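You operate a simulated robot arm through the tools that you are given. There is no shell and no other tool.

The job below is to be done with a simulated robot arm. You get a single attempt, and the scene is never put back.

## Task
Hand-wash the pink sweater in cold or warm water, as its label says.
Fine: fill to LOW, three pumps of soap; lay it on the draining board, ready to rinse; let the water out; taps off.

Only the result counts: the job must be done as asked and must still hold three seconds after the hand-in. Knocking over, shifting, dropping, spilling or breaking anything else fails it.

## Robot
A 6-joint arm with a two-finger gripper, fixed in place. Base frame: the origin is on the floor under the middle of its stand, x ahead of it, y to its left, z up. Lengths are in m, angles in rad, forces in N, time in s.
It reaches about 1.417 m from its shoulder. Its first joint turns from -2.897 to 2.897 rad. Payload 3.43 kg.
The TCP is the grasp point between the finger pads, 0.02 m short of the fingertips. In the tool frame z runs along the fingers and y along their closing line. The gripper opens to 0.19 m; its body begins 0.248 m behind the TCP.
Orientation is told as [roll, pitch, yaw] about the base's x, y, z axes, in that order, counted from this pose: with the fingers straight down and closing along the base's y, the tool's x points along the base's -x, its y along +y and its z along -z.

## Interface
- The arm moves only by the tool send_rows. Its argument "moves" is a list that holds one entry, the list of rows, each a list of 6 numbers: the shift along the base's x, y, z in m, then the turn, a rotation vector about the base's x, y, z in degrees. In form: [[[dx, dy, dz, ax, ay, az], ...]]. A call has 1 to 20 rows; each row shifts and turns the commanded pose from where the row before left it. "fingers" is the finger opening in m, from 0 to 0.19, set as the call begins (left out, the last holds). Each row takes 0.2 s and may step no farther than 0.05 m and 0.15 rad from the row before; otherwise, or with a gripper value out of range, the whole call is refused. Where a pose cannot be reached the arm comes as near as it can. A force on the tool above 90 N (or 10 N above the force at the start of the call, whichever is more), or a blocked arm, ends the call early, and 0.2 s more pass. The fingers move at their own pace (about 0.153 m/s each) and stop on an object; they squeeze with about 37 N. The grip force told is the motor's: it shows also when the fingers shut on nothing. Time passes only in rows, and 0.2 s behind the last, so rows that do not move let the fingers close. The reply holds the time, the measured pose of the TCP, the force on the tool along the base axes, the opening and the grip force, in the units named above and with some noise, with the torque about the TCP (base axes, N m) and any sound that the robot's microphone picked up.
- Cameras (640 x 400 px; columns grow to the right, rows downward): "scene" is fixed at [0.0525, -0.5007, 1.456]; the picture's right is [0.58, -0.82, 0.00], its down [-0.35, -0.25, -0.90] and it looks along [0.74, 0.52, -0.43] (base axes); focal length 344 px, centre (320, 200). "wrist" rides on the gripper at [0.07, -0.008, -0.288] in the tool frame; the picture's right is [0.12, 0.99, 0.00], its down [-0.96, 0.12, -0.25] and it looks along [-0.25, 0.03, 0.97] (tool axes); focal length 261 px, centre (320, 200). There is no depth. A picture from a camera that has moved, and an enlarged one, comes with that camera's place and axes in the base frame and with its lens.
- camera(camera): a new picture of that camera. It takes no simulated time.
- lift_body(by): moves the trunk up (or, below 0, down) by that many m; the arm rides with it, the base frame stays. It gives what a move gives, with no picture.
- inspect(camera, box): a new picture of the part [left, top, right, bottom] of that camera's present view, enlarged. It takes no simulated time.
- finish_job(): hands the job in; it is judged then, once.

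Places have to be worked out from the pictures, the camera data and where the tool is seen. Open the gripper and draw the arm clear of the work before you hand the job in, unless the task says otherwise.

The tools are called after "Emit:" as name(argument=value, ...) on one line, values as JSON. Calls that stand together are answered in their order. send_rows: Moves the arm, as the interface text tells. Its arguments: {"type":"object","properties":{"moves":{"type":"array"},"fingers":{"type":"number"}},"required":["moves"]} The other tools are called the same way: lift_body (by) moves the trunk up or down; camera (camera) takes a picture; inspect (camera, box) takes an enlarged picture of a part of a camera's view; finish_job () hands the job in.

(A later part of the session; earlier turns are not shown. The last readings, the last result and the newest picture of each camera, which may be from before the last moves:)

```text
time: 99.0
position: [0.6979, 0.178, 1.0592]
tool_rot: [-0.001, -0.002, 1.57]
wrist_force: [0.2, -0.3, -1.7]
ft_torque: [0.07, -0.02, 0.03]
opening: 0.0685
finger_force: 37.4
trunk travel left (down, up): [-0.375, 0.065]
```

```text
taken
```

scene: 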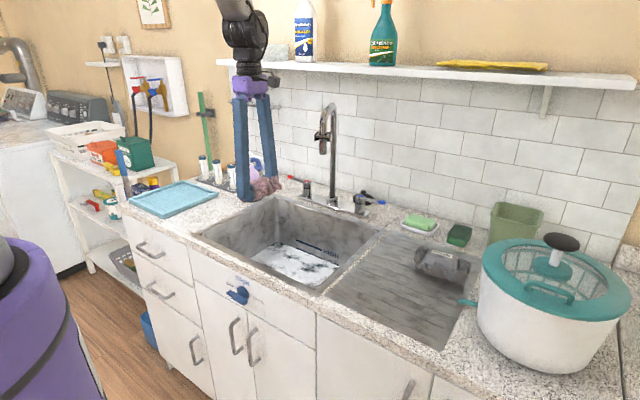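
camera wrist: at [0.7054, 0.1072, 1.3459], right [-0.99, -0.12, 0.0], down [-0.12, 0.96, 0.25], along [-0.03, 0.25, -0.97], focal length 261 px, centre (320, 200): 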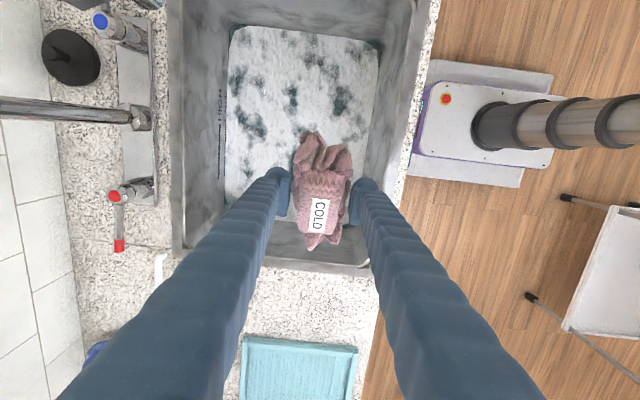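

The sweater hangs above the sink, tool vertical. I zoom in to make sure it and the fingers clear the sink walls before lowering.

Emit:
inspect(camera="wrist", box=[160, 0, 450, 290])

Emit:
inspect(camera="scene", box=[180, 130, 360, 310])

```text
1.38 times, centred on (305, 145) of wrist
camera zoom: at [0.7054, 0.1072, 1.3459], right [-0.99, -0.12, 0.0], down [-0.12, 0.96, 0.25], along [-0.03, 0.25, -0.97], focal length 360 px, centre (341, 276)
```

zoom: 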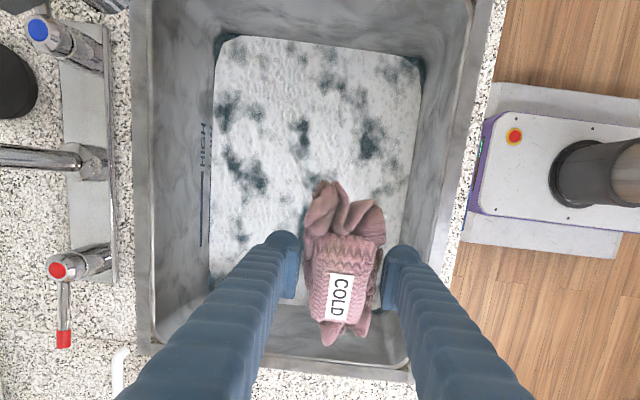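

```text
2.22 times, centred on (270, 220) of scene
camera zoom: at [0.0525, -0.5007, 1.456], right [0.58, -0.82, 0.0], down [-0.35, -0.25, -0.9], along [0.74, 0.52, -0.43], focal length 764 px, centre (431, 156)
```

zoom: 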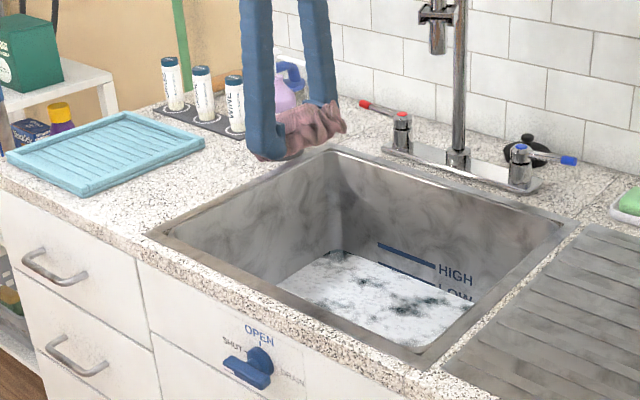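

Everything fits: sink interior is x 0.58–0.93, fingers span 0.63–0.76, and I judge the water surface near z≈0.735. I lower to z=0.80 and look.

Emit:
send_rows(moves=[[[0.01, -0.005, -0.035, 0, 0, 0], [0.01, -0.005, -0.035, 0, 0, 0], [0.01, -0.005, -0.035, 0, 0, 0], [0, -0.005, -0.035, 0, 0, 0], [0, 0, -0.035, 0, 0, 0], [0, 0, -0.035, 0, 0, 0], [0, 0, -0.035, 0, 0, 0], [0, 0, -0.014, 0, 0, 0]]])

Emit:
inspect(camera="scene", box=[200, 150, 360, 300])

Emit:
camera(camera="wrist")

```text
time: 100.8
position: [0.7276, 0.1607, 0.7997]
tool_rot: [-0.003, -0.002, 1.571]
wrist_force: [-0.4, 0.4, -2.6]
ft_torque: [-0.03, -0.02, -0.01]
opening: 0.0688
finger_force: 37.1
trunk travel left (down, up): [-0.375, 0.065]
```

```text
2.67 times, centred on (280, 225) of scene
camera zoom: at [0.0525, -0.5007, 1.456], right [0.58, -0.82, 0.0], down [-0.35, -0.25, -0.9], along [0.74, 0.52, -0.43], focal length 917 px, centre (427, 133)
```

zoom: 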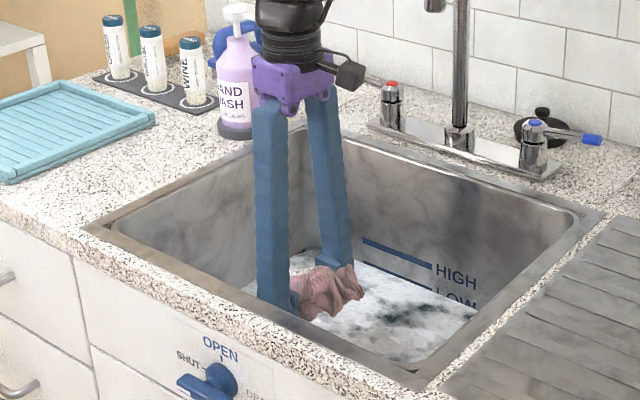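

```text
taken
camera wrist: at [0.736, 0.0887, 1.0867], right [-0.99, -0.12, 0.0], down [-0.12, 0.96, 0.25], along [-0.03, 0.25, -0.97], focal length 261 px, centre (320, 200)
```

wrist: 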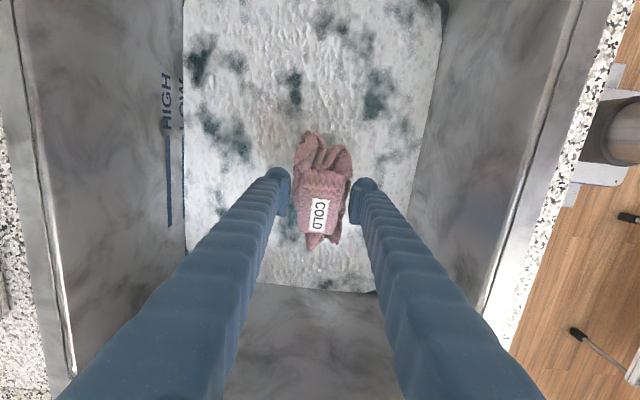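

The sweater is just above the foam with good clearance all round. I lower it into the soapy water in small steps.

Emit:
send_rows(moves=[[[0, 0, -0.015, 0, 0, 0], [0, 0, -0.015, 0, 0, 0], [0, 0, -0.015, 0, 0, 0]]])

Emit:
inspect(camera="scene", box=[230, 200, 350, 290])

Emit:
camera(camera="wrist")

```text
time: 101.6
position: [0.7275, 0.1597, 0.7548]
tool_rot: [0.001, 0.0, 1.571]
wrist_force: [0.3, -0.2, -2.0]
ft_torque: [-0.02, -0.01, 0.02]
opening: 0.0689
finger_force: 36.8
trunk travel left (down, up): [-0.375, 0.065]
```

```text
4.44 times, centred on (290, 245) of scene
camera zoom: at [0.0525, -0.5007, 1.456], right [0.58, -0.82, 0.0], down [-0.35, -0.25, -0.9], along [0.74, 0.52, -0.43], focal length 1529 px, centre (453, 0)
```

zoom: 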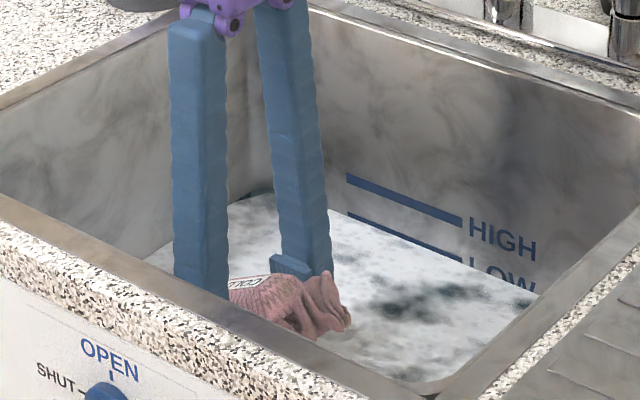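

```text
taken
camera wrist: at [0.7353, 0.0883, 1.041], right [-0.99, -0.12, 0.0], down [-0.12, 0.96, 0.25], along [-0.03, 0.25, -0.97], focal length 261 px, centre (320, 200)
```

wrist: 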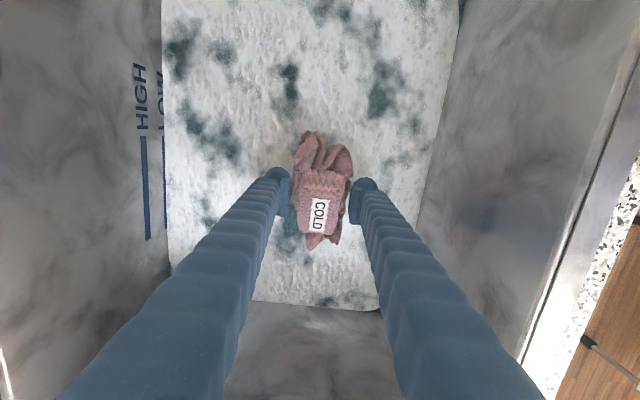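

The sweater is at the surface. I keep lowering, watching for contact with the sink floor.

Emit:
send_rows(moves=[[[0, 0, -0.015, 0, 0, 0], [0, 0, -0.01, 0, 0, 0], [0, 0, -0.008, 0, 0, 0]]])

Emit:
inspect(camera="scene", box=[230, 200, 350, 290])

Emit:
inspect(camera="wrist", box=[220, 100, 420, 280])

```text
time: 102.4
position: [0.7279, 0.161, 0.7207]
tool_rot: [-0.002, -0.001, 1.571]
wrist_force: [-0.3, -0.1, -1.9]
ft_torque: [0.0, -0.01, 0.0]
opening: 0.069
finger_force: 37.3
trunk travel left (down, up): [-0.375, 0.065]
```

```text
4.44 times, centred on (290, 245) of scene
camera zoom: at [0.0525, -0.5007, 1.456], right [0.58, -0.82, 0.0], down [-0.35, -0.25, -0.9], along [0.74, 0.52, -0.43], focal length 1529 px, centre (453, 0)
```

zoom: 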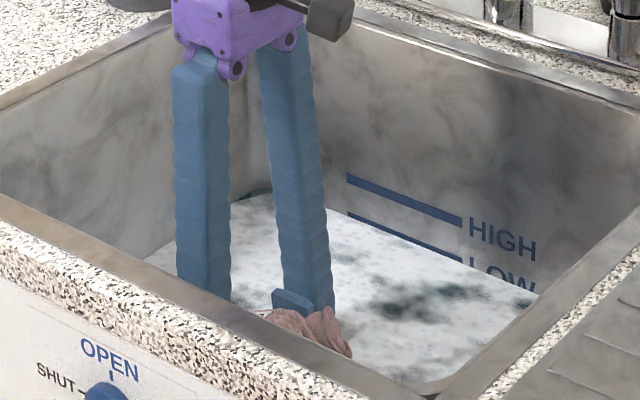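

```text
2.22 times, centred on (320, 190) of wrist
camera zoom: at [0.7357, 0.0889, 1.0084], right [-0.99, -0.12, 0.0], down [-0.12, 0.96, 0.25], along [-0.03, 0.25, -0.97], focal length 579 px, centre (320, 222)
```

zoom: 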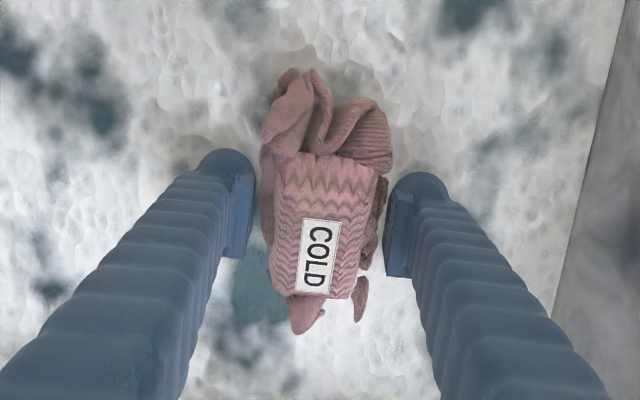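

The waterline is partway up the sweater. I lower further in 8 mm steps until it rests near the sink floor.

Emit:
send_rows(moves=[[[0, 0, -0.008, 0, 0, 0], [0, 0, -0.008, 0, 0, 0], [0, 0, -0.006, 0, 0, 0]]])

Emit:
inspect(camera="scene", box=[230, 200, 350, 290])

Emit:
inspect(camera="wrist", box=[220, 100, 420, 280])

```text
time: 103.2
position: [0.7281, 0.1602, 0.7015]
tool_rot: [-0.003, -0.003, 1.568]
wrist_force: [4.0, -8.4, 15.9]
ft_torque: [0.46, -0.12, -0.15]
opening: 0.0684
finger_force: 36.5
trunk travel left (down, up): [-0.375, 0.065]
```

```text
4.44 times, centred on (290, 245) of scene
camera zoom: at [0.0525, -0.5007, 1.456], right [0.58, -0.82, 0.0], down [-0.35, -0.25, -0.9], along [0.74, 0.52, -0.43], focal length 1529 px, centre (453, 0)
```

zoom: 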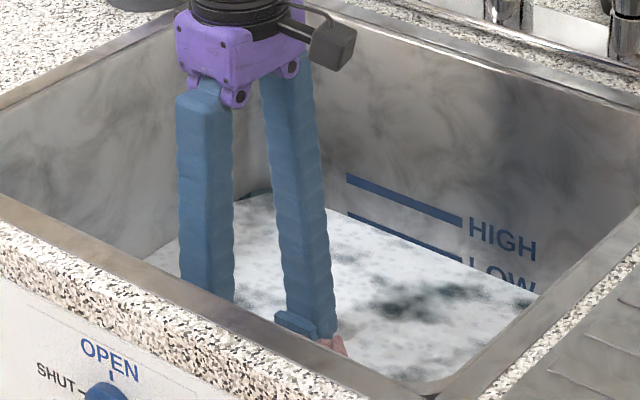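

```text
2.22 times, centred on (320, 190) of wrist
camera zoom: at [0.7357, 0.0877, 0.9873], right [-0.99, -0.12, 0.0], down [-0.12, 0.96, 0.25], along [-0.03, 0.25, -0.97], focal length 579 px, centre (320, 222)
```

zoom: 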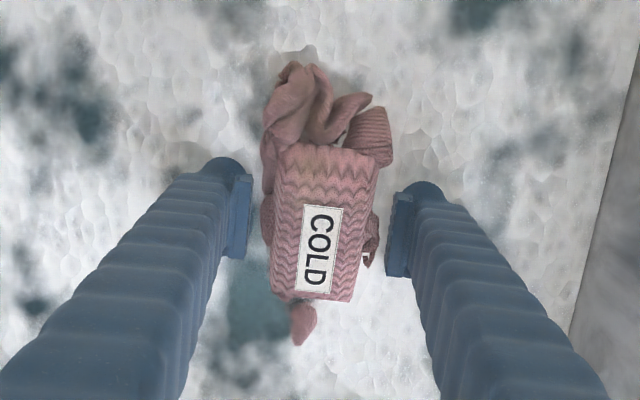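

The sweater touched the sink floor at z≈0.70 and sits in the soapy water. I raise it a few millimetres and swish it back and forth gently.

Emit:
send_rows(moves=[[[-0.01, 0, 0.004, 0, 0, 0], [-0.01, 0.01, 0.002, 0, 0, 0], [0, 0.03, 0, 0, 0, 0], [0, 0.025, 0, 0, 0, 0], [0, -0.03, 0, 0, 0, 0], [0, -0.035, 0, 0, 0, 0], [0, -0.035, 0, 0, 0, 0], [0, -0.03, 0, 0, 0, 0], [0, 0.03, 0, 0, 0, 0], [0, 0.035, 0, 0, 0, 0], [0, 0.035, 0, 0, 0, 0], [0, 0.03, 0, 0, 0, 0], [0, -0.03, 0, 0, 0, 0], [0, -0.035, 0, 0, 0, 0], [0, -0.035, 0, 0, 0, 0], [0, -0.03, 0, 0, 0, 0], [0, 0.03, 0, 0, 0, 0], [0, 0.035, 0, 0, 0, 0]]])

Emit:
camera(camera="wrist")

Emit:
camera(camera="scene")

```text
time: 107.0
position: [0.7073, 0.1621, 0.7052]
tool_rot: [-0.003, -0.003, 1.571]
wrist_force: [-0.7, 1.3, -3.0]
ft_torque: [-0.14, 0.01, -0.02]
opening: 0.0683
finger_force: 36.7
trunk travel left (down, up): [-0.375, 0.065]
```

```text
taken
camera wrist: at [0.7154, 0.0911, 0.9919], right [-0.99, -0.12, 0.0], down [-0.12, 0.96, 0.25], along [-0.03, 0.25, -0.97], focal length 261 px, centre (320, 200)
```

wrist: 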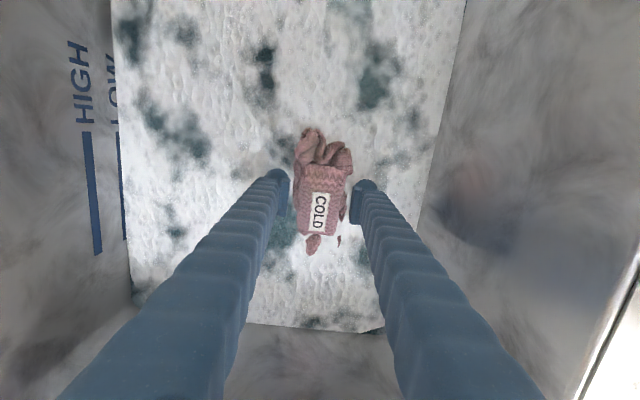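

```text
taken
```

scene: 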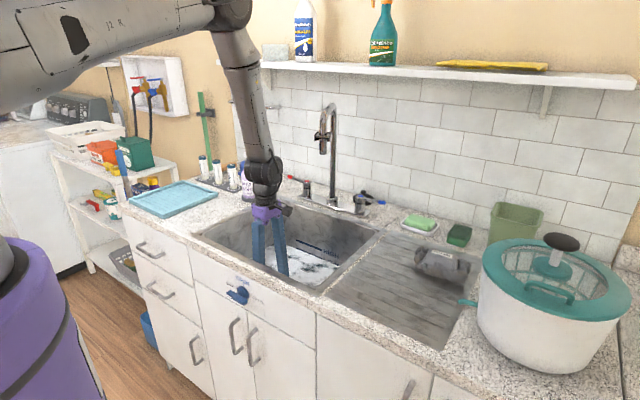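

The swishing went smoothly and nothing else moved. I zoom in to see whether the sweater's look has changed.

Emit:
inspect(camera="wrist", box=[270, 110, 370, 260])

Emit:
inspect(camera="scene", box=[230, 200, 350, 290])

```text
2.67 times, centred on (320, 185) of wrist
camera zoom: at [0.7154, 0.0911, 0.9919], right [-0.99, -0.12, 0.0], down [-0.12, 0.96, 0.25], along [-0.03, 0.25, -0.97], focal length 695 px, centre (320, 240)
```

zoom: 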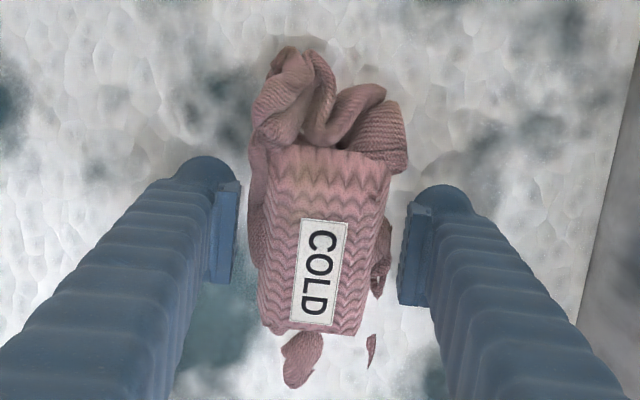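

```text
4.44 times, centred on (290, 245) of scene
camera zoom: at [0.0525, -0.5007, 1.456], right [0.58, -0.82, 0.0], down [-0.35, -0.25, -0.9], along [0.74, 0.52, -0.43], focal length 1529 px, centre (453, 0)
```

zoom: 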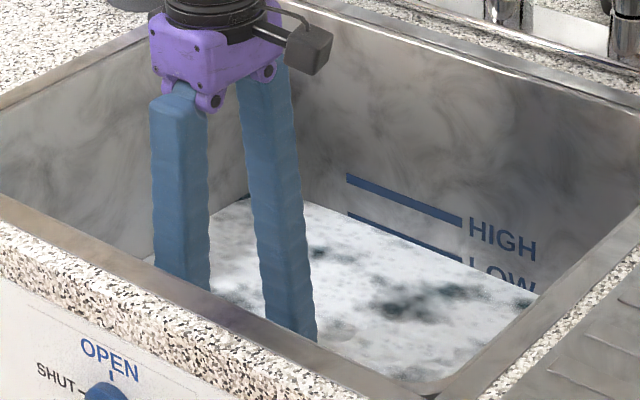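

The sweater looks darker with water. I continue with a few dunks up and down combined with more swishing.

Emit:
send_rows(moves=[[[0, 0, 0.03, 0, 0, 0], [0, 0, 0.03, 0, 0, 0], [0, 0, -0.03, 0, 0, 0], [0, 0, -0.03, 0, 0, 0], [0, 0.02, 0.03, 0, 0, 0], [0, 0.02, 0.03, 0, 0, 0], [0, -0.02, -0.03, 0, 0, 0], [0, -0.02, -0.03, 0, 0, 0], [0, 0, 0.03, 0, 0, 0], [0, 0, 0.03, 0, 0, 0], [0, 0, -0.03, 0, 0, 0], [0, 0, -0.03, 0, 0, 0], [0.02, 0.03, 0, 0, 0, 0], [0.02, 0.03, 0, 0, 0, 0], [-0.02, -0.03, 0, 0, 0, 0], [-0.02, -0.03, 0, 0, 0, 0], [0, -0.03, 0, 0, 0, 0], [0, -0.03, 0, 0, 0, 0], [0, 0.03, 0, 0, 0, 0], [0, 0.03, 0, 0, 0, 0]]])

Emit:
inspect(camera="wrist", box=[220, 100, 420, 280])

```text
time: 111.2
position: [0.7087, 0.1628, 0.7047]
tool_rot: [-0.002, -0.001, 1.571]
wrist_force: [-0.9, 0.0, -2.6]
ft_torque: [-0.19, 0.01, -0.04]
opening: 0.0685
finger_force: 36.6
trunk travel left (down, up): [-0.375, 0.065]
```

```text
2.22 times, centred on (320, 190) of wrist
camera zoom: at [0.7157, 0.0906, 0.9922], right [-0.99, -0.12, 0.0], down [-0.12, 0.96, 0.25], along [-0.03, 0.25, -0.97], focal length 579 px, centre (320, 222)
```

zoom: 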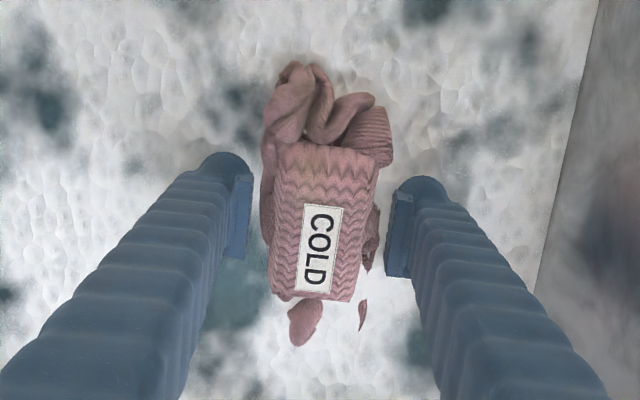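

Next, squeezing: I set it down on the sink floor, then open slightly and re-close on it under water several times.

Emit:
send_rows(moves=[[[0, 0, -0.004, 0, 0, 0], [0, 0, 0, 0, 0, 0]]])

Emit:
send_rows(moves=[[[0, 0, 0, 0, 0, 0], [0, 0, 0, 0, 0, 0], [0, 0, 0, 0, 0, 0]]], fingers=0.085)

Emit:
send_rows(moves=[[[0, 0, 0, 0, 0, 0], [0, 0, 0, 0, 0, 0], [0, 0, 0, 0, 0, 0], [0, 0, 0, 0, 0, 0]]], fingers=0)

Emit:
inspect(camera="wrist", box=[220, 100, 420, 280])

```text
time: 111.8
position: [0.7069, 0.1602, 0.7019]
tool_rot: [-0.001, -0.001, 1.571]
wrist_force: [0.3, -0.4, -1.9]
ft_torque: [-0.03, 0.03, 0.01]
opening: 0.0681
finger_force: 37.2
trunk travel left (down, up): [-0.375, 0.065]
```

```text
time: 112.6
position: [0.7075, 0.1601, 0.7016]
tool_rot: [-0.003, -0.002, 1.569]
wrist_force: [0.8, 0.3, 0.4]
ft_torque: [0.04, -0.01, -0.02]
opening: 0.085
finger_force: 0.0
trunk travel left (down, up): [-0.375, 0.065]
```

```text
time: 113.6
position: [0.7085, 0.1604, 0.7029]
tool_rot: [-0.002, -0.001, 1.571]
wrist_force: [-0.4, 0.3, -0.2]
ft_torque: [-0.02, 0.01, 0.0]
opening: 0.0677
finger_force: 37.8
trunk travel left (down, up): [-0.375, 0.065]
```

```text
2.22 times, centred on (320, 190) of wrist
camera zoom: at [0.7156, 0.0886, 0.9883], right [-0.99, -0.12, 0.0], down [-0.12, 0.96, 0.25], along [-0.03, 0.25, -0.97], focal length 579 px, centre (320, 222)
```

zoom: 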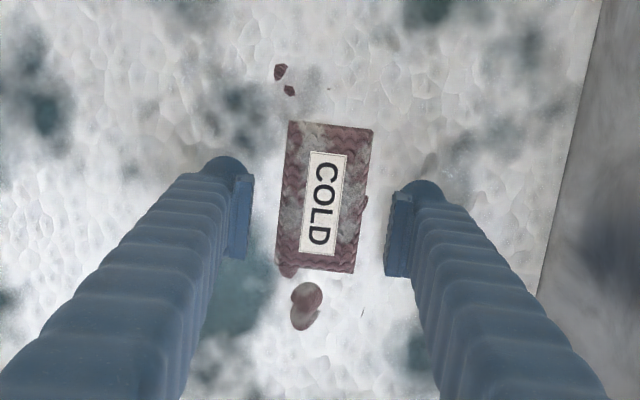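

The sweater settled fully into the water and now looks dark, wet and sudsy. I do several more squeeze cycles.

Emit:
send_rows(moves=[[[0, 0, 0, 0, 0, 0], [0, 0, 0, 0, 0, 0], [0, 0, 0, 0, 0, 0]]], fingers=0.085)

Emit:
send_rows(moves=[[[0, 0, 0, 0, 0, 0], [0, 0, 0, 0, 0, 0], [0, 0, 0, 0, 0, 0], [0, 0, 0, 0, 0, 0]]], fingers=0)

Emit:
inspect(camera="wrist", box=[220, 100, 420, 280])

```text
time: 114.4
position: [0.7087, 0.1605, 0.7024]
tool_rot: [-0.001, -0.002, 1.57]
wrist_force: [-0.1, 0.0, -0.9]
ft_torque: [0.01, -0.03, 0.01]
opening: 0.0848
finger_force: 0.0
trunk travel left (down, up): [-0.375, 0.065]
```

```text
time: 115.4
position: [0.7085, 0.161, 0.7017]
tool_rot: [-0.001, -0.002, 1.571]
wrist_force: [-0.8, -0.4, 0.1]
ft_torque: [-0.01, 0.0, 0.02]
opening: 0.0676
finger_force: 36.8
trunk travel left (down, up): [-0.375, 0.065]
```

```text
2.22 times, centred on (320, 190) of wrist
camera zoom: at [0.7155, 0.0886, 0.9883], right [-0.99, -0.12, 0.0], down [-0.12, 0.96, 0.25], along [-0.03, 0.25, -0.97], focal length 579 px, centre (320, 222)
```

zoom: 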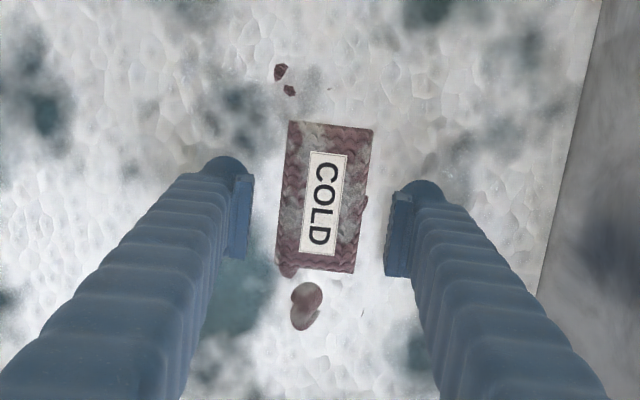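

It stays soaked and sudsy. I regrip slightly lower and swish it while fully in the water.

Emit:
send_rows(moves=[[[0, 0, -0.003, 0, 0, 0], [0, 0, -0.003, 0, 0, 0], [0, 0, 0, 0, 0, 0]]], fingers=0.085)

Emit:
send_rows(moves=[[[0, 0, 0, 0, 0, 0], [0, 0, 0, 0, 0, 0], [0, 0, 0, 0, 0, 0], [0, 0, 0, 0, 0, 0]]], fingers=0)

Emit:
send_rows(moves=[[[0, 0, 0.003, 0, 0, 0], [0, 0.03, 0, 0, 0, 0], [0, 0.03, 0, 0, 0, 0], [0, -0.03, 0, 0, 0, 0], [0, -0.035, 0, 0, 0, 0], [0, -0.035, 0, 0, 0, 0], [0, -0.03, 0, 0, 0, 0], [0, 0.03, 0, 0, 0, 0], [0, 0.035, 0, 0, 0, 0], [0, 0.035, 0, 0, 0, 0], [0, 0.03, 0, 0, 0, 0], [0, -0.03, 0, 0, 0, 0], [0, -0.035, 0, 0, 0, 0], [0, -0.035, 0, 0, 0, 0], [0, -0.03, 0, 0, 0, 0], [0, 0.03, 0, 0, 0, 0], [0, 0.04, 0, 0, 0, 0]]])

Emit:
inspect(camera="wrist", box=[220, 100, 420, 280])

```text
time: 116.2
position: [0.7085, 0.1594, 0.6955]
tool_rot: [-0.002, -0.003, 1.572]
wrist_force: [-0.8, 0.1, -0.2]
ft_torque: [-0.01, 0.0, 0.02]
opening: 0.0847
finger_force: 0.2
trunk travel left (down, up): [-0.375, 0.065]
```

```text
time: 117.2
position: [0.7075, 0.1596, 0.6956]
tool_rot: [-0.002, -0.003, 1.571]
wrist_force: [-0.8, -0.8, 0.3]
ft_torque: [-0.01, 0.03, -0.02]
opening: 0.0685
finger_force: 36.8
trunk travel left (down, up): [-0.375, 0.065]
```

```text
time: 120.8
position: [0.707, 0.1609, 0.698]
tool_rot: [-0.001, -0.001, 1.571]
wrist_force: [0.0, 1.2, -2.1]
ft_torque: [-0.14, 0.03, 0.01]
opening: 0.0686
finger_force: 36.5
trunk travel left (down, up): [-0.375, 0.065]
```

```text
2.22 times, centred on (320, 190) of wrist
camera zoom: at [0.7152, 0.0891, 0.9851], right [-0.99, -0.12, 0.0], down [-0.12, 0.96, 0.25], along [-0.03, 0.25, -0.97], focal length 579 px, centre (320, 222)
```

zoom: 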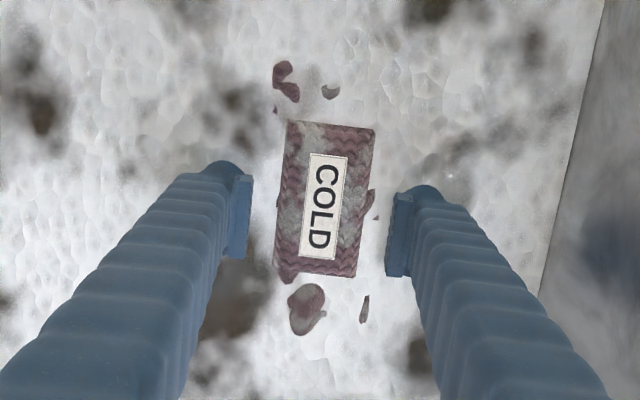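

The water has turned brown, so dirt is coming out — the wash works. I add two more squeezes and another round of swishing to be thorough.

Emit:
send_rows(moves=[[[0, 0, -0.003, 0, 0, 0], [0, 0, 0, 0, 0, 0], [0, 0, 0, 0, 0, 0]]], fingers=0.085)

Emit:
send_rows(moves=[[[0, 0, 0, 0, 0, 0], [0, 0, 0, 0, 0, 0], [0, 0, 0, 0, 0, 0], [0, 0, 0, 0, 0, 0]]], fingers=0)

Emit:
send_rows(moves=[[[0, 0, 0, 0, 0, 0], [0, 0, 0, 0, 0, 0], [0, 0, 0, 0, 0, 0]]], fingers=0.085)

Emit:
send_rows(moves=[[[0, 0, 0, 0, 0, 0], [0, 0, 0, 0, 0, 0], [0, 0, 0, 0, 0, 0], [0, 0, 0, 0, 0, 0]]], fingers=0)

Emit:
send_rows(moves=[[[0, 0, 0.003, 0, 0, 0], [0, 0.03, 0, 0, 0, 0], [0, 0.03, 0, 0, 0, 0], [0, -0.03, 0, 0, 0, 0], [0, -0.035, 0, 0, 0, 0], [0, -0.035, 0, 0, 0, 0], [0, -0.03, 0, 0, 0, 0], [0, 0.03, 0, 0, 0, 0], [0, 0.035, 0, 0, 0, 0], [0, 0.035, 0, 0, 0, 0], [0, 0.03, 0, 0, 0, 0], [0, -0.03, 0, 0, 0, 0], [0, -0.035, 0, 0, 0, 0], [0, -0.035, 0, 0, 0, 0], [0, -0.03, 0, 0, 0, 0], [0, 0.03, 0, 0, 0, 0], [0, 0.04, 0, 0, 0, 0]]])

Emit:
camera(camera="wrist")

Emit:
inspect(camera="wrist", box=[270, 130, 370, 250])

Emit:
camera(camera="scene")

```text
time: 121.6
position: [0.7076, 0.1591, 0.696]
tool_rot: [-0.002, -0.004, 1.572]
wrist_force: [1.0, -0.3, 0.1]
ft_torque: [0.02, -0.01, -0.02]
opening: 0.0849
finger_force: 0.1
trunk travel left (down, up): [-0.375, 0.065]
```

```text
time: 122.6
position: [0.708, 0.1598, 0.6955]
tool_rot: [-0.003, -0.003, 1.572]
wrist_force: [1.0, -0.1, 0.3]
ft_torque: [-0.01, -0.02, -0.01]
opening: 0.0684
finger_force: 36.8
trunk travel left (down, up): [-0.375, 0.065]
```

```text
time: 123.4
position: [0.7061, 0.1585, 0.6966]
tool_rot: [-0.002, -0.002, 1.569]
wrist_force: [0.5, -0.7, 0.2]
ft_torque: [0.01, -0.01, 0.0]
opening: 0.0852
finger_force: 0.0
trunk travel left (down, up): [-0.375, 0.065]
```

```text
time: 124.4
position: [0.7064, 0.1597, 0.6958]
tool_rot: [-0.002, -0.001, 1.569]
wrist_force: [0.7, 0.0, -0.3]
ft_torque: [0.0, 0.06, 0.01]
opening: 0.0686
finger_force: 37.0
trunk travel left (down, up): [-0.375, 0.065]
```

```text
time: 128.0
position: [0.7081, 0.1628, 0.6986]
tool_rot: [-0.001, -0.001, 1.571]
wrist_force: [-1.1, 1.9, -2.2]
ft_torque: [-0.13, -0.02, -0.01]
opening: 0.0684
finger_force: 36.8
trunk travel left (down, up): [-0.375, 0.065]
```

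```text
taken
camera wrist: at [0.7154, 0.0905, 0.9844], right [-0.99, -0.12, 0.0], down [-0.12, 0.96, 0.25], along [-0.03, 0.25, -0.97], focal length 261 px, centre (320, 200)
```

wrist: 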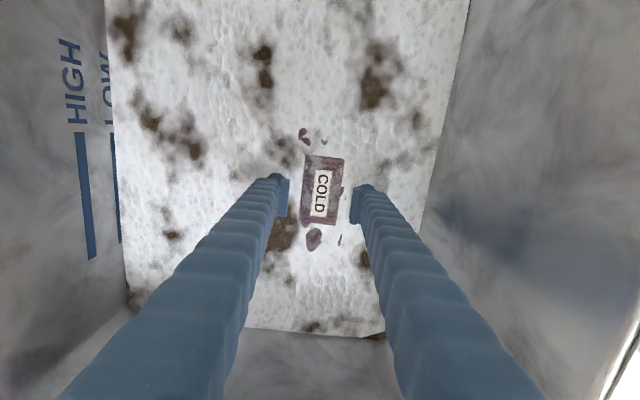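

```text
3.33 times, centred on (320, 190) of wrist
camera zoom: at [0.7154, 0.0905, 0.9844], right [-0.99, -0.12, 0.0], down [-0.12, 0.96, 0.25], along [-0.03, 0.25, -0.97], focal length 869 px, centre (320, 233)
```

zoom: 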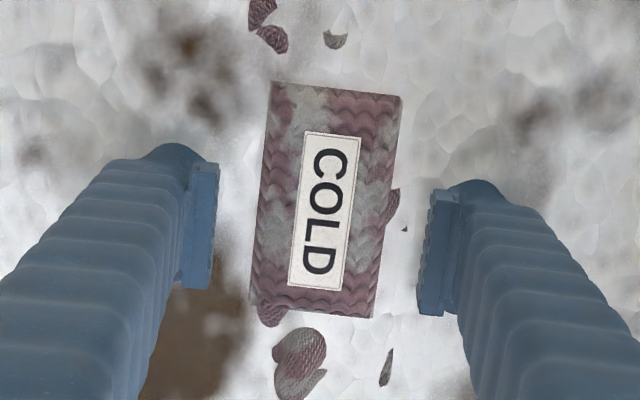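

```text
taken
```

scene: 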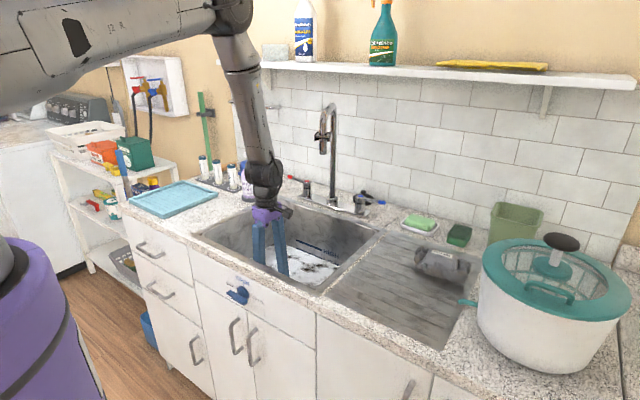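

The water is getting browner. I do another round of squeezes and swishing until the colour stops changing.

Emit:
send_rows(moves=[[[0, 0, -0.003, 0, 0, 0], [0, 0, 0, 0, 0, 0], [0, 0, 0, 0, 0, 0]]], fingers=0.085)

Emit:
send_rows(moves=[[[0, 0, 0, 0, 0, 0], [0, 0, 0, 0, 0, 0], [0, 0, 0, 0, 0, 0], [0, 0, 0, 0, 0, 0]]], fingers=0)

Emit:
send_rows(moves=[[[0, 0, 0, 0, 0, 0], [0, 0, 0, 0, 0, 0], [0, 0, 0, 0, 0, 0]]], fingers=0.085)

Emit:
send_rows(moves=[[[0, 0, 0, 0, 0, 0], [0, 0, 0, 0, 0, 0], [0, 0, 0, 0, 0, 0], [0, 0, 0, 0, 0, 0]]], fingers=0)

Emit:
send_rows(moves=[[[0, 0, 0.003, 0, 0, 0], [0, 0.03, 0, 0, 0, 0], [0, 0.03, 0, 0, 0, 0], [0, -0.03, 0, 0, 0, 0], [0, -0.035, 0, 0, 0, 0], [0, -0.035, 0, 0, 0, 0], [0, -0.03, 0, 0, 0, 0], [0, 0.03, 0, 0, 0, 0], [0, 0.035, 0, 0, 0, 0], [0, 0.035, 0, 0, 0, 0], [0, 0.03, 0, 0, 0, 0], [0, -0.03, 0, 0, 0, 0], [0, -0.035, 0, 0, 0, 0], [0, -0.035, 0, 0, 0, 0], [0, -0.03, 0, 0, 0, 0], [0, 0.03, 0, 0, 0, 0], [0, 0.04, 0, 0, 0, 0]]])

Emit:
camera(camera="wrist")

```text
time: 128.8
position: [0.7097, 0.1604, 0.6943]
tool_rot: [-0.001, -0.003, 1.571]
wrist_force: [-0.6, -0.5, 0.5]
ft_torque: [-0.01, 0.02, 0.03]
opening: 0.0851
finger_force: 0.1
trunk travel left (down, up): [-0.375, 0.065]
```

```text
time: 129.8
position: [0.7069, 0.1614, 0.6946]
tool_rot: [-0.002, -0.003, 1.571]
wrist_force: [0.3, 0.7, 0.3]
ft_torque: [0.0, -0.03, 0.01]
opening: 0.0683
finger_force: 36.8
trunk travel left (down, up): [-0.375, 0.065]
```

```text
time: 130.6
position: [0.7079, 0.1608, 0.6956]
tool_rot: [-0.002, -0.004, 1.572]
wrist_force: [0.4, 0.2, 0.4]
ft_torque: [0.01, 0.02, -0.01]
opening: 0.0849
finger_force: 0.0
trunk travel left (down, up): [-0.375, 0.065]
```

```text
time: 131.6
position: [0.7075, 0.1618, 0.6954]
tool_rot: [-0.001, -0.003, 1.57]
wrist_force: [0.7, -0.5, -0.3]
ft_torque: [-0.01, 0.01, 0.01]
opening: 0.0686
finger_force: 37.3
trunk travel left (down, up): [-0.375, 0.065]
```

```text
time: 135.2
position: [0.7079, 0.1626, 0.6969]
tool_rot: [-0.002, -0.002, 1.57]
wrist_force: [0.2, 0.5, -2.1]
ft_torque: [-0.18, 0.0, 0.01]
opening: 0.0685
finger_force: 37.1
trunk travel left (down, up): [-0.375, 0.065]
```

```text
taken
camera wrist: at [0.7159, 0.0907, 0.9844], right [-0.99, -0.12, 0.0], down [-0.12, 0.96, 0.25], along [-0.03, 0.25, -0.97], focal length 261 px, centre (320, 200)
```

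wrist: 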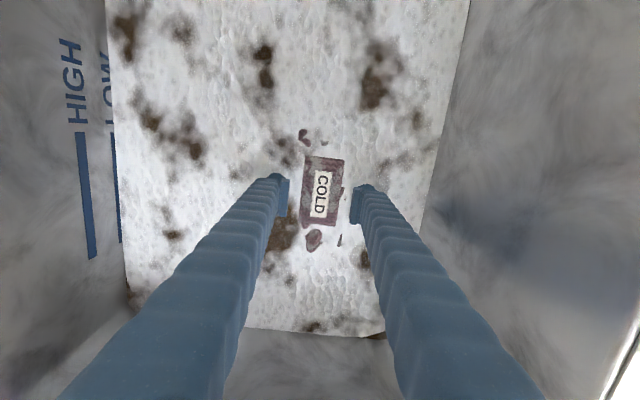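

The colour has stopped changing, so the washing is complete. I lift the sweater above the water and let it drip over the sink.

Emit:
send_rows(moves=[[[0, 0, 0.02, 0, 0, 0], [0, 0, 0.03, 0, 0, 0], [0, 0, 0.03, 0, 0, 0], [0, 0, 0.03, 0, 0, 0], [0, 0, 0, 0, 0, 0], [0, 0, 0, 0, 0, 0], [0, 0, 0, 0, 0, 0], [0, 0, 0, 0, 0, 0], [0, 0, 0, 0, 0, 0], [0, 0, 0, 0, 0, 0]]])

Emit:
camera(camera="wrist")

Emit:
inspect(camera="scene", box=[220, 180, 360, 290])

```text
time: 137.4
position: [0.7081, 0.1606, 0.8082]
tool_rot: [-0.002, -0.002, 1.571]
wrist_force: [0.0, -0.3, -2.4]
ft_torque: [0.03, -0.01, 0.0]
opening: 0.0686
finger_force: 36.8
trunk travel left (down, up): [-0.375, 0.065]
```

```text
taken
camera wrist: at [0.716, 0.0887, 1.0948], right [-0.99, -0.12, 0.0], down [-0.12, 0.96, 0.25], along [-0.03, 0.25, -0.97], focal length 261 px, centre (320, 200)
```

wrist: 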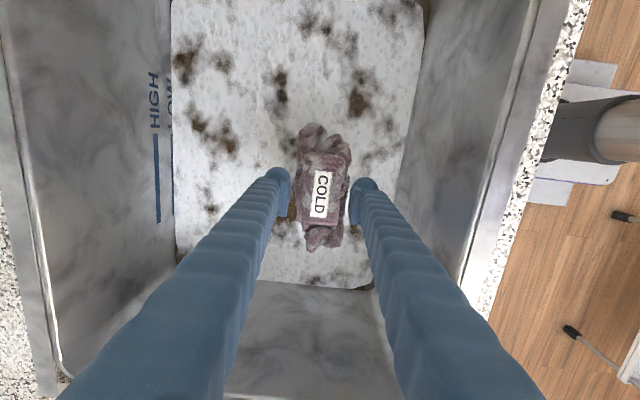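

```text
3.64 times, centred on (290, 235) of scene
camera zoom: at [0.0525, -0.5007, 1.456], right [0.58, -0.82, 0.0], down [-0.35, -0.25, -0.9], along [0.74, 0.52, -0.43], focal length 1251 px, centre (429, 73)
```

zoom: 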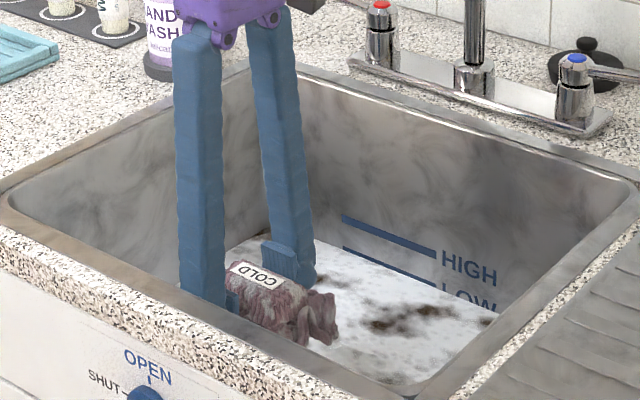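

The sweater is soaked and sudsy, held firmly. I lift it clear of the rim and carry it in front of the spout to above the front part of the draining board.

Emit:
send_rows(moves=[[[-0.005, 0, 0.04, 0, 0, 0], [-0.01, 0, 0.04, 0, 0, 0], [-0.01, 0, 0.04, 0, 0, 0], [-0.01, 0, 0.04, 0, 0, 0], [-0.005, 0, 0.035, 0, 0, 0], [0, -0.04, 0, 0, 0, 0], [0, -0.042, 0, 0, 0, 0], [0, -0.042, 0, 0, 0, 0], [0, -0.042, 0, 0, 0, 0], [0, -0.042, 0, 0, 0, 0], [0, -0.042, 0, 0, 0, 0], [0, -0.042, 0, 0, 0, 0], [0.005, -0.042, 0, 0, 0, 0], [0.007, -0.042, 0, 0, 0, 0], [0.008, -0.042, 0, 0, 0, 0]]])

Emit:
camera(camera="wrist")

Emit:
camera(camera="scene")

```text
time: 140.6
position: [0.6871, -0.2592, 1.0046]
tool_rot: [-0.003, -0.004, 1.57]
wrist_force: [-0.2, 0.0, -1.9]
ft_torque: [0.07, -0.01, 0.03]
opening: 0.0684
finger_force: 37.6
trunk travel left (down, up): [-0.375, 0.065]
```

```text
taken
camera wrist: at [0.6958, -0.3302, 1.291], right [-0.99, -0.12, 0.0], down [-0.12, 0.96, 0.25], along [-0.03, 0.25, -0.97], focal length 261 px, centre (320, 200)
```

wrist: 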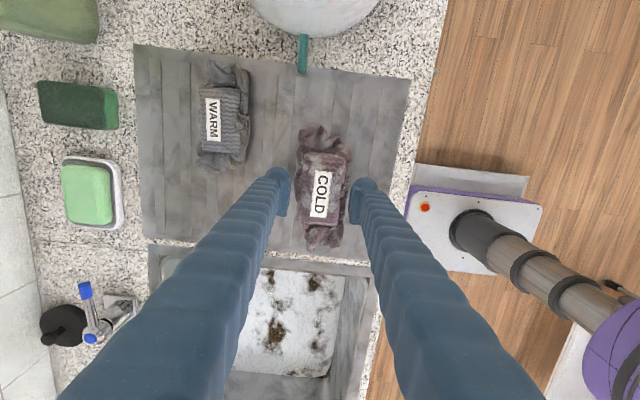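

```text
taken
```

scene: 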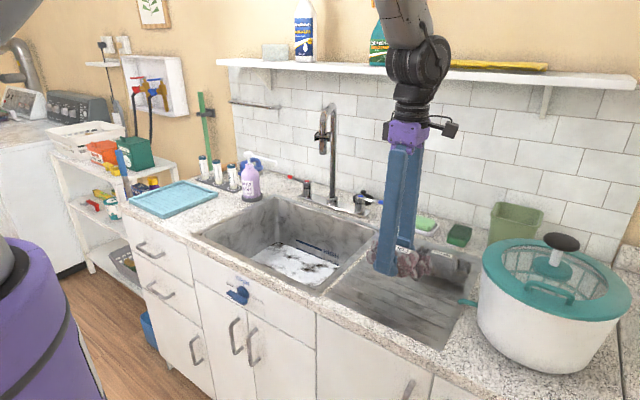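

The board's front area is free; the grey sweater stays over x≥0.79. I shift slightly to x≈0.68 and lower slowly until the sweater rests on the board.

Emit:
send_rows(moves=[[[-0.007, 0, -0.015, 0, 0, 0], [0, 0, -0.015, 0, 0, 0], [0, 0, -0.01, 0, 0, 0], [0, 0, -0.006, 0, 0, 0], [0, 0, -0.006, 0, 0, 0]]])

Emit:
inspect(camera="scene", box=[340, 200, 480, 310])

```text
time: 141.8
position: [0.682, -0.2585, 0.951]
tool_rot: [-0.002, 0.0, 1.57]
wrist_force: [0.2, -0.1, -2.3]
ft_torque: [0.03, 0.03, -0.03]
opening: 0.0686
finger_force: 37.0
trunk travel left (down, up): [-0.375, 0.065]
```

```text
3.64 times, centred on (410, 255) of scene
camera zoom: at [0.0525, -0.5007, 1.456], right [0.58, -0.82, 0.0], down [-0.35, -0.25, -0.9], along [0.74, 0.52, -0.43], focal length 1251 px, centre (-7, 0)
```

zoom: 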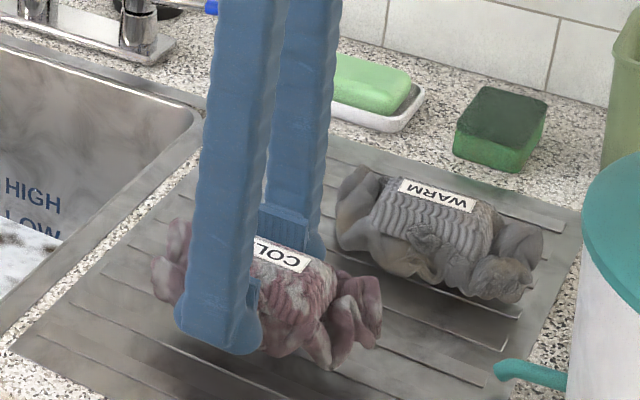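

It is still hovering a little above the board. I continue down in 5 mm steps until the load is taken.

Emit:
send_rows(moves=[[[0, 0, -0.005, 0, 0, 0], [0, 0, -0.005, 0, 0, 0], [0, 0, -0.004, 0, 0, 0]]])

Emit:
inspect(camera="scene", box=[340, 200, 480, 310])

```text
time: 142.6
position: [0.6806, -0.2582, 0.9375]
tool_rot: [-0.002, -0.003, 1.569]
wrist_force: [-0.6, 1.4, -0.2]
ft_torque: [-0.09, 0.03, -0.01]
opening: 0.0685
finger_force: 37.1
trunk travel left (down, up): [-0.375, 0.065]
```

```text
3.64 times, centred on (410, 255) of scene
camera zoom: at [0.0525, -0.5007, 1.456], right [0.58, -0.82, 0.0], down [-0.35, -0.25, -0.9], along [0.74, 0.52, -0.43], focal length 1251 px, centre (-7, 0)
```

zoom: 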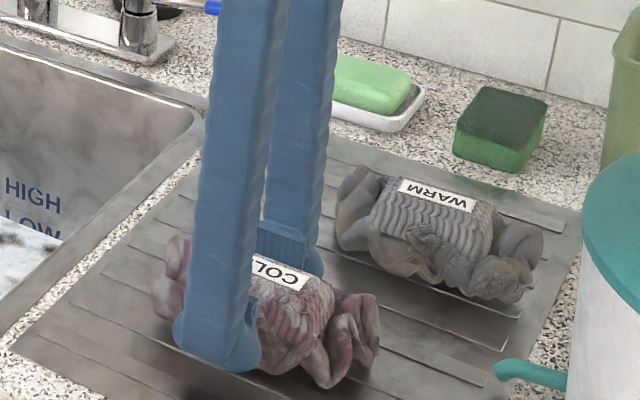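

The weight has come off the tool, so the sweater rests on the board. I lower 1 mm more and open just enough to release it without touching the grey sweater.

Emit:
send_rows(moves=[[[0, 0, -0.001, 0, 0, 0], [0, 0, 0, 0, 0, 0]]])

Emit:
send_rows(moves=[[[0, 0, 0, 0, 0, 0], [0, 0, 0, 0, 0, 0], [0, 0, 0, 0, 0, 0]]], fingers=0.09)

Emit:
inspect(camera="wrist", box=[180, 60, 420, 280])

Emit:
inspect(camera="scene", box=[340, 200, 480, 310])

```text
time: 143.2
position: [0.681, -0.2584, 0.9406]
tool_rot: [-0.003, -0.002, 1.569]
wrist_force: [-0.4, 2.0, 15.7]
ft_torque: [0.12, 0.12, 0.0]
opening: 0.0685
finger_force: 36.7
trunk travel left (down, up): [-0.375, 0.065]
```

```text
time: 144.0
position: [0.6808, -0.2575, 0.938]
tool_rot: [-0.002, -0.005, 1.571]
wrist_force: [-0.6, -0.1, -0.4]
ft_torque: [0.03, -0.01, 0.0]
opening: 0.09
finger_force: 0.1
trunk travel left (down, up): [-0.375, 0.065]
```

```text
1.82 times, centred on (300, 170) of wrist
camera zoom: at [0.6886, -0.3299, 1.2236], right [-0.99, -0.12, 0.0], down [-0.12, 0.96, 0.25], along [-0.03, 0.25, -0.97], focal length 474 px, centre (356, 254)
```

zoom: 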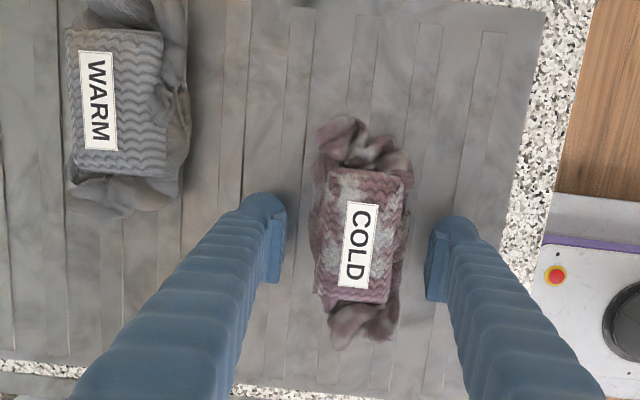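

```text
3.64 times, centred on (410, 255) of scene
camera zoom: at [0.0525, -0.5007, 1.456], right [0.58, -0.82, 0.0], down [-0.35, -0.25, -0.9], along [0.74, 0.52, -0.43], focal length 1251 px, centre (-7, 0)
```

zoom: 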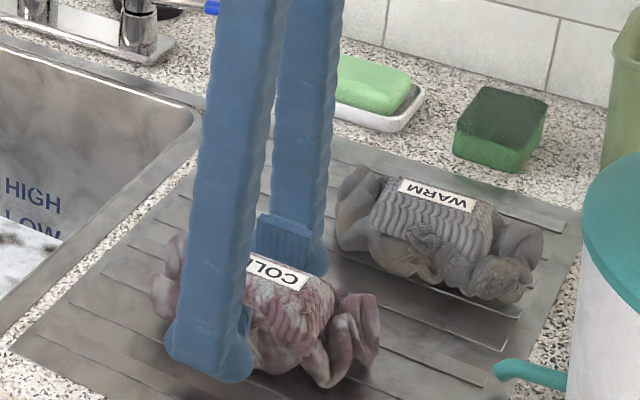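

The pink sweater lies flat on the board, released, with the grey one untouched. I raise the open fingers straight up and clear.

Emit:
send_rows(moves=[[[0, 0, 0.01, 0, 0, 0], [0, 0, 0.03, 0, 0, 0], [0, 0, 0.045, 0, 0, 0], [0, 0, 0.045, 0, 0, 0], [0, 0.02, 0.04, 0, 0, 0]]])

Emit:
camera(camera="wrist")

Emit:
camera(camera="scene")

```text
time: 145.2
position: [0.6799, -0.2363, 1.107]
tool_rot: [-0.002, -0.001, 1.57]
wrist_force: [0.3, 0.8, 0.1]
ft_torque: [-0.02, -0.11, 0.0]
opening: 0.0901
finger_force: 0.1
trunk travel left (down, up): [-0.375, 0.065]
```

```text
taken
camera wrist: at [0.6866, -0.3085, 1.3948], right [-0.99, -0.12, 0.0], down [-0.12, 0.96, 0.25], along [-0.03, 0.25, -0.97], focal length 261 px, centre (320, 200)
```

wrist: 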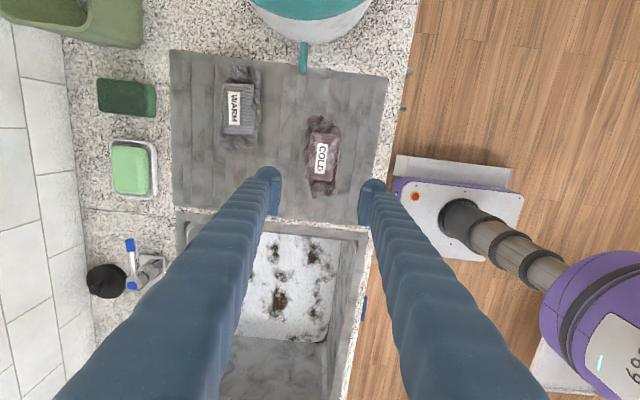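

```text
taken
```

scene: 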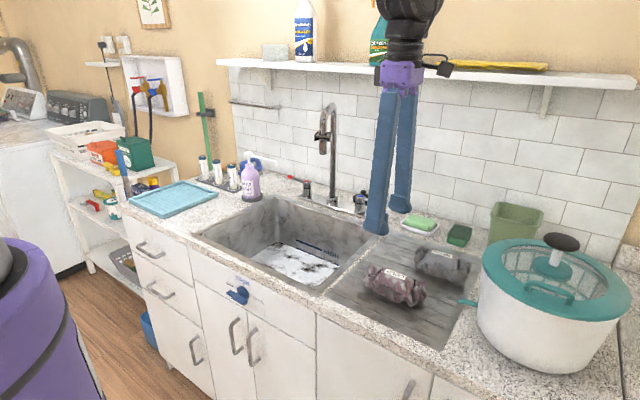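

The board looks right. Now the drain: I close the fingers, turn the tool back to yaw 0 and go above the knob.

Emit:
send_rows(moves=[[[-0.015, 0.026, -0.005, 0, 0, -8.2], [-0.015, 0.026, -0.005, 0, 0, -8.2], [-0.015, 0.026, -0.005, 0, 0, -8.2], [-0.015, 0.026, -0.005, 0, 0, -8.2], [-0.015, 0.026, -0.005, 0, 0, -8.2], [-0.015, 0.026, -0.005, 0, 0, -8.2], [-0.015, 0.026, -0.005, 0, 0, -8.2], [-0.015, 0.026, -0.005, 0, 0, -8.2], [-0.015, 0.026, -0.005, 0, 0, -8.2], [-0.015, 0.026, -0.005, 0, 0, -8.2], [-0.014, 0.026, -0.005, 0, 0, -8]]], fingers=0)

Emit:
camera(camera="wrist")

Emit:
camera(camera="scene")

```text
time: 147.6
position: [0.5156, 0.0486, 1.0514]
tool_rot: [-0.001, -0.002, -0.002]
wrist_force: [-0.1, 1.2, 0.1]
ft_torque: [-0.03, -0.04, -0.03]
opening: 0.0001
finger_force: 34.3
trunk travel left (down, up): [-0.375, 0.065]
```

```text
taken
camera wrist: at [0.4445, 0.0408, 1.3382], right [-0.12, 0.99, 0.0], down [0.96, 0.11, 0.25], along [0.25, 0.03, -0.97], focal length 261 px, centre (320, 200)
```

wrist: 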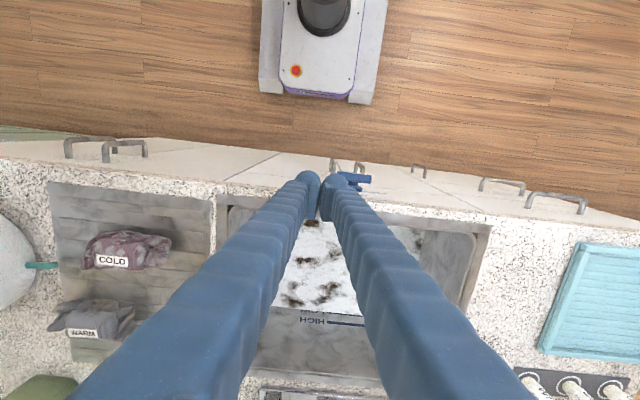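

```text
taken
```

scene: 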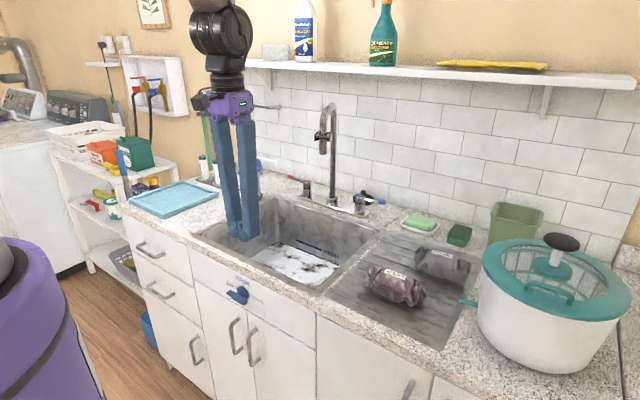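

The tool is upright and closed near the knob. I tilt it 15° so the fingertip leads, and descend above the bar's right-hand tail.

Emit:
send_rows(moves=[[[0, 0.006, -0.03, 7.5, 0, 0], [0, 0.006, -0.03, 7.5, 0, 0], [0, 0.004, -0.045, 0, 0, 0], [0, 0.004, -0.045, 0, 0, 0], [0, 0.004, -0.03, 0, 0, 0]]])

Emit:
inspect(camera="scene", box=[190, 240, 290, 320])

Emit:
inspect(camera="wrist", box=[260, 130, 440, 250])

```text
time: 148.8
position: [0.5184, 0.0712, 0.8704]
tool_rot: [0.26, -0.002, 0.002]
wrist_force: [0.9, 0.2, 0.0]
ft_torque: [0.08, 0.1, 0.01]
opening: 0.0
finger_force: 34.4
trunk travel left (down, up): [-0.375, 0.065]
```

```text
5.00 times, centred on (240, 280) of scene
camera zoom: at [0.0525, -0.5007, 1.456], right [0.58, -0.82, 0.0], down [-0.35, -0.25, -0.9], along [0.74, 0.52, -0.43], focal length 1720 px, centre (720, -200)
```

zoom: 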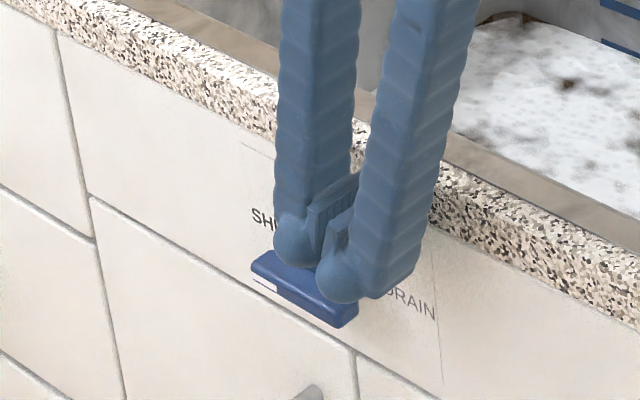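

```text
3.33 times, centred on (350, 190) of wrist
camera zoom: at [0.4469, -0.0115, 1.1462], right [-0.12, 0.96, 0.26], down [0.96, 0.05, 0.27], along [0.25, 0.28, -0.93], focal length 869 px, centre (220, 233)
```

zoom: 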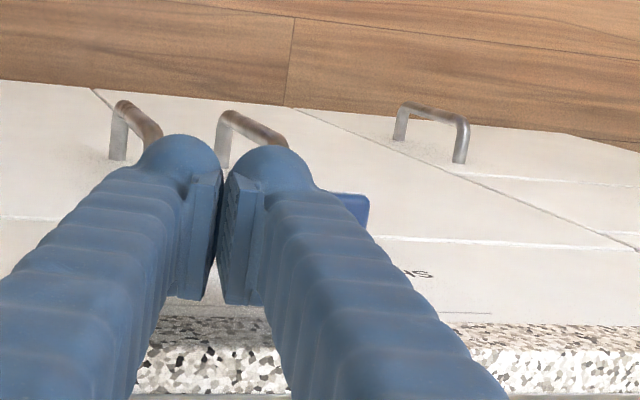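

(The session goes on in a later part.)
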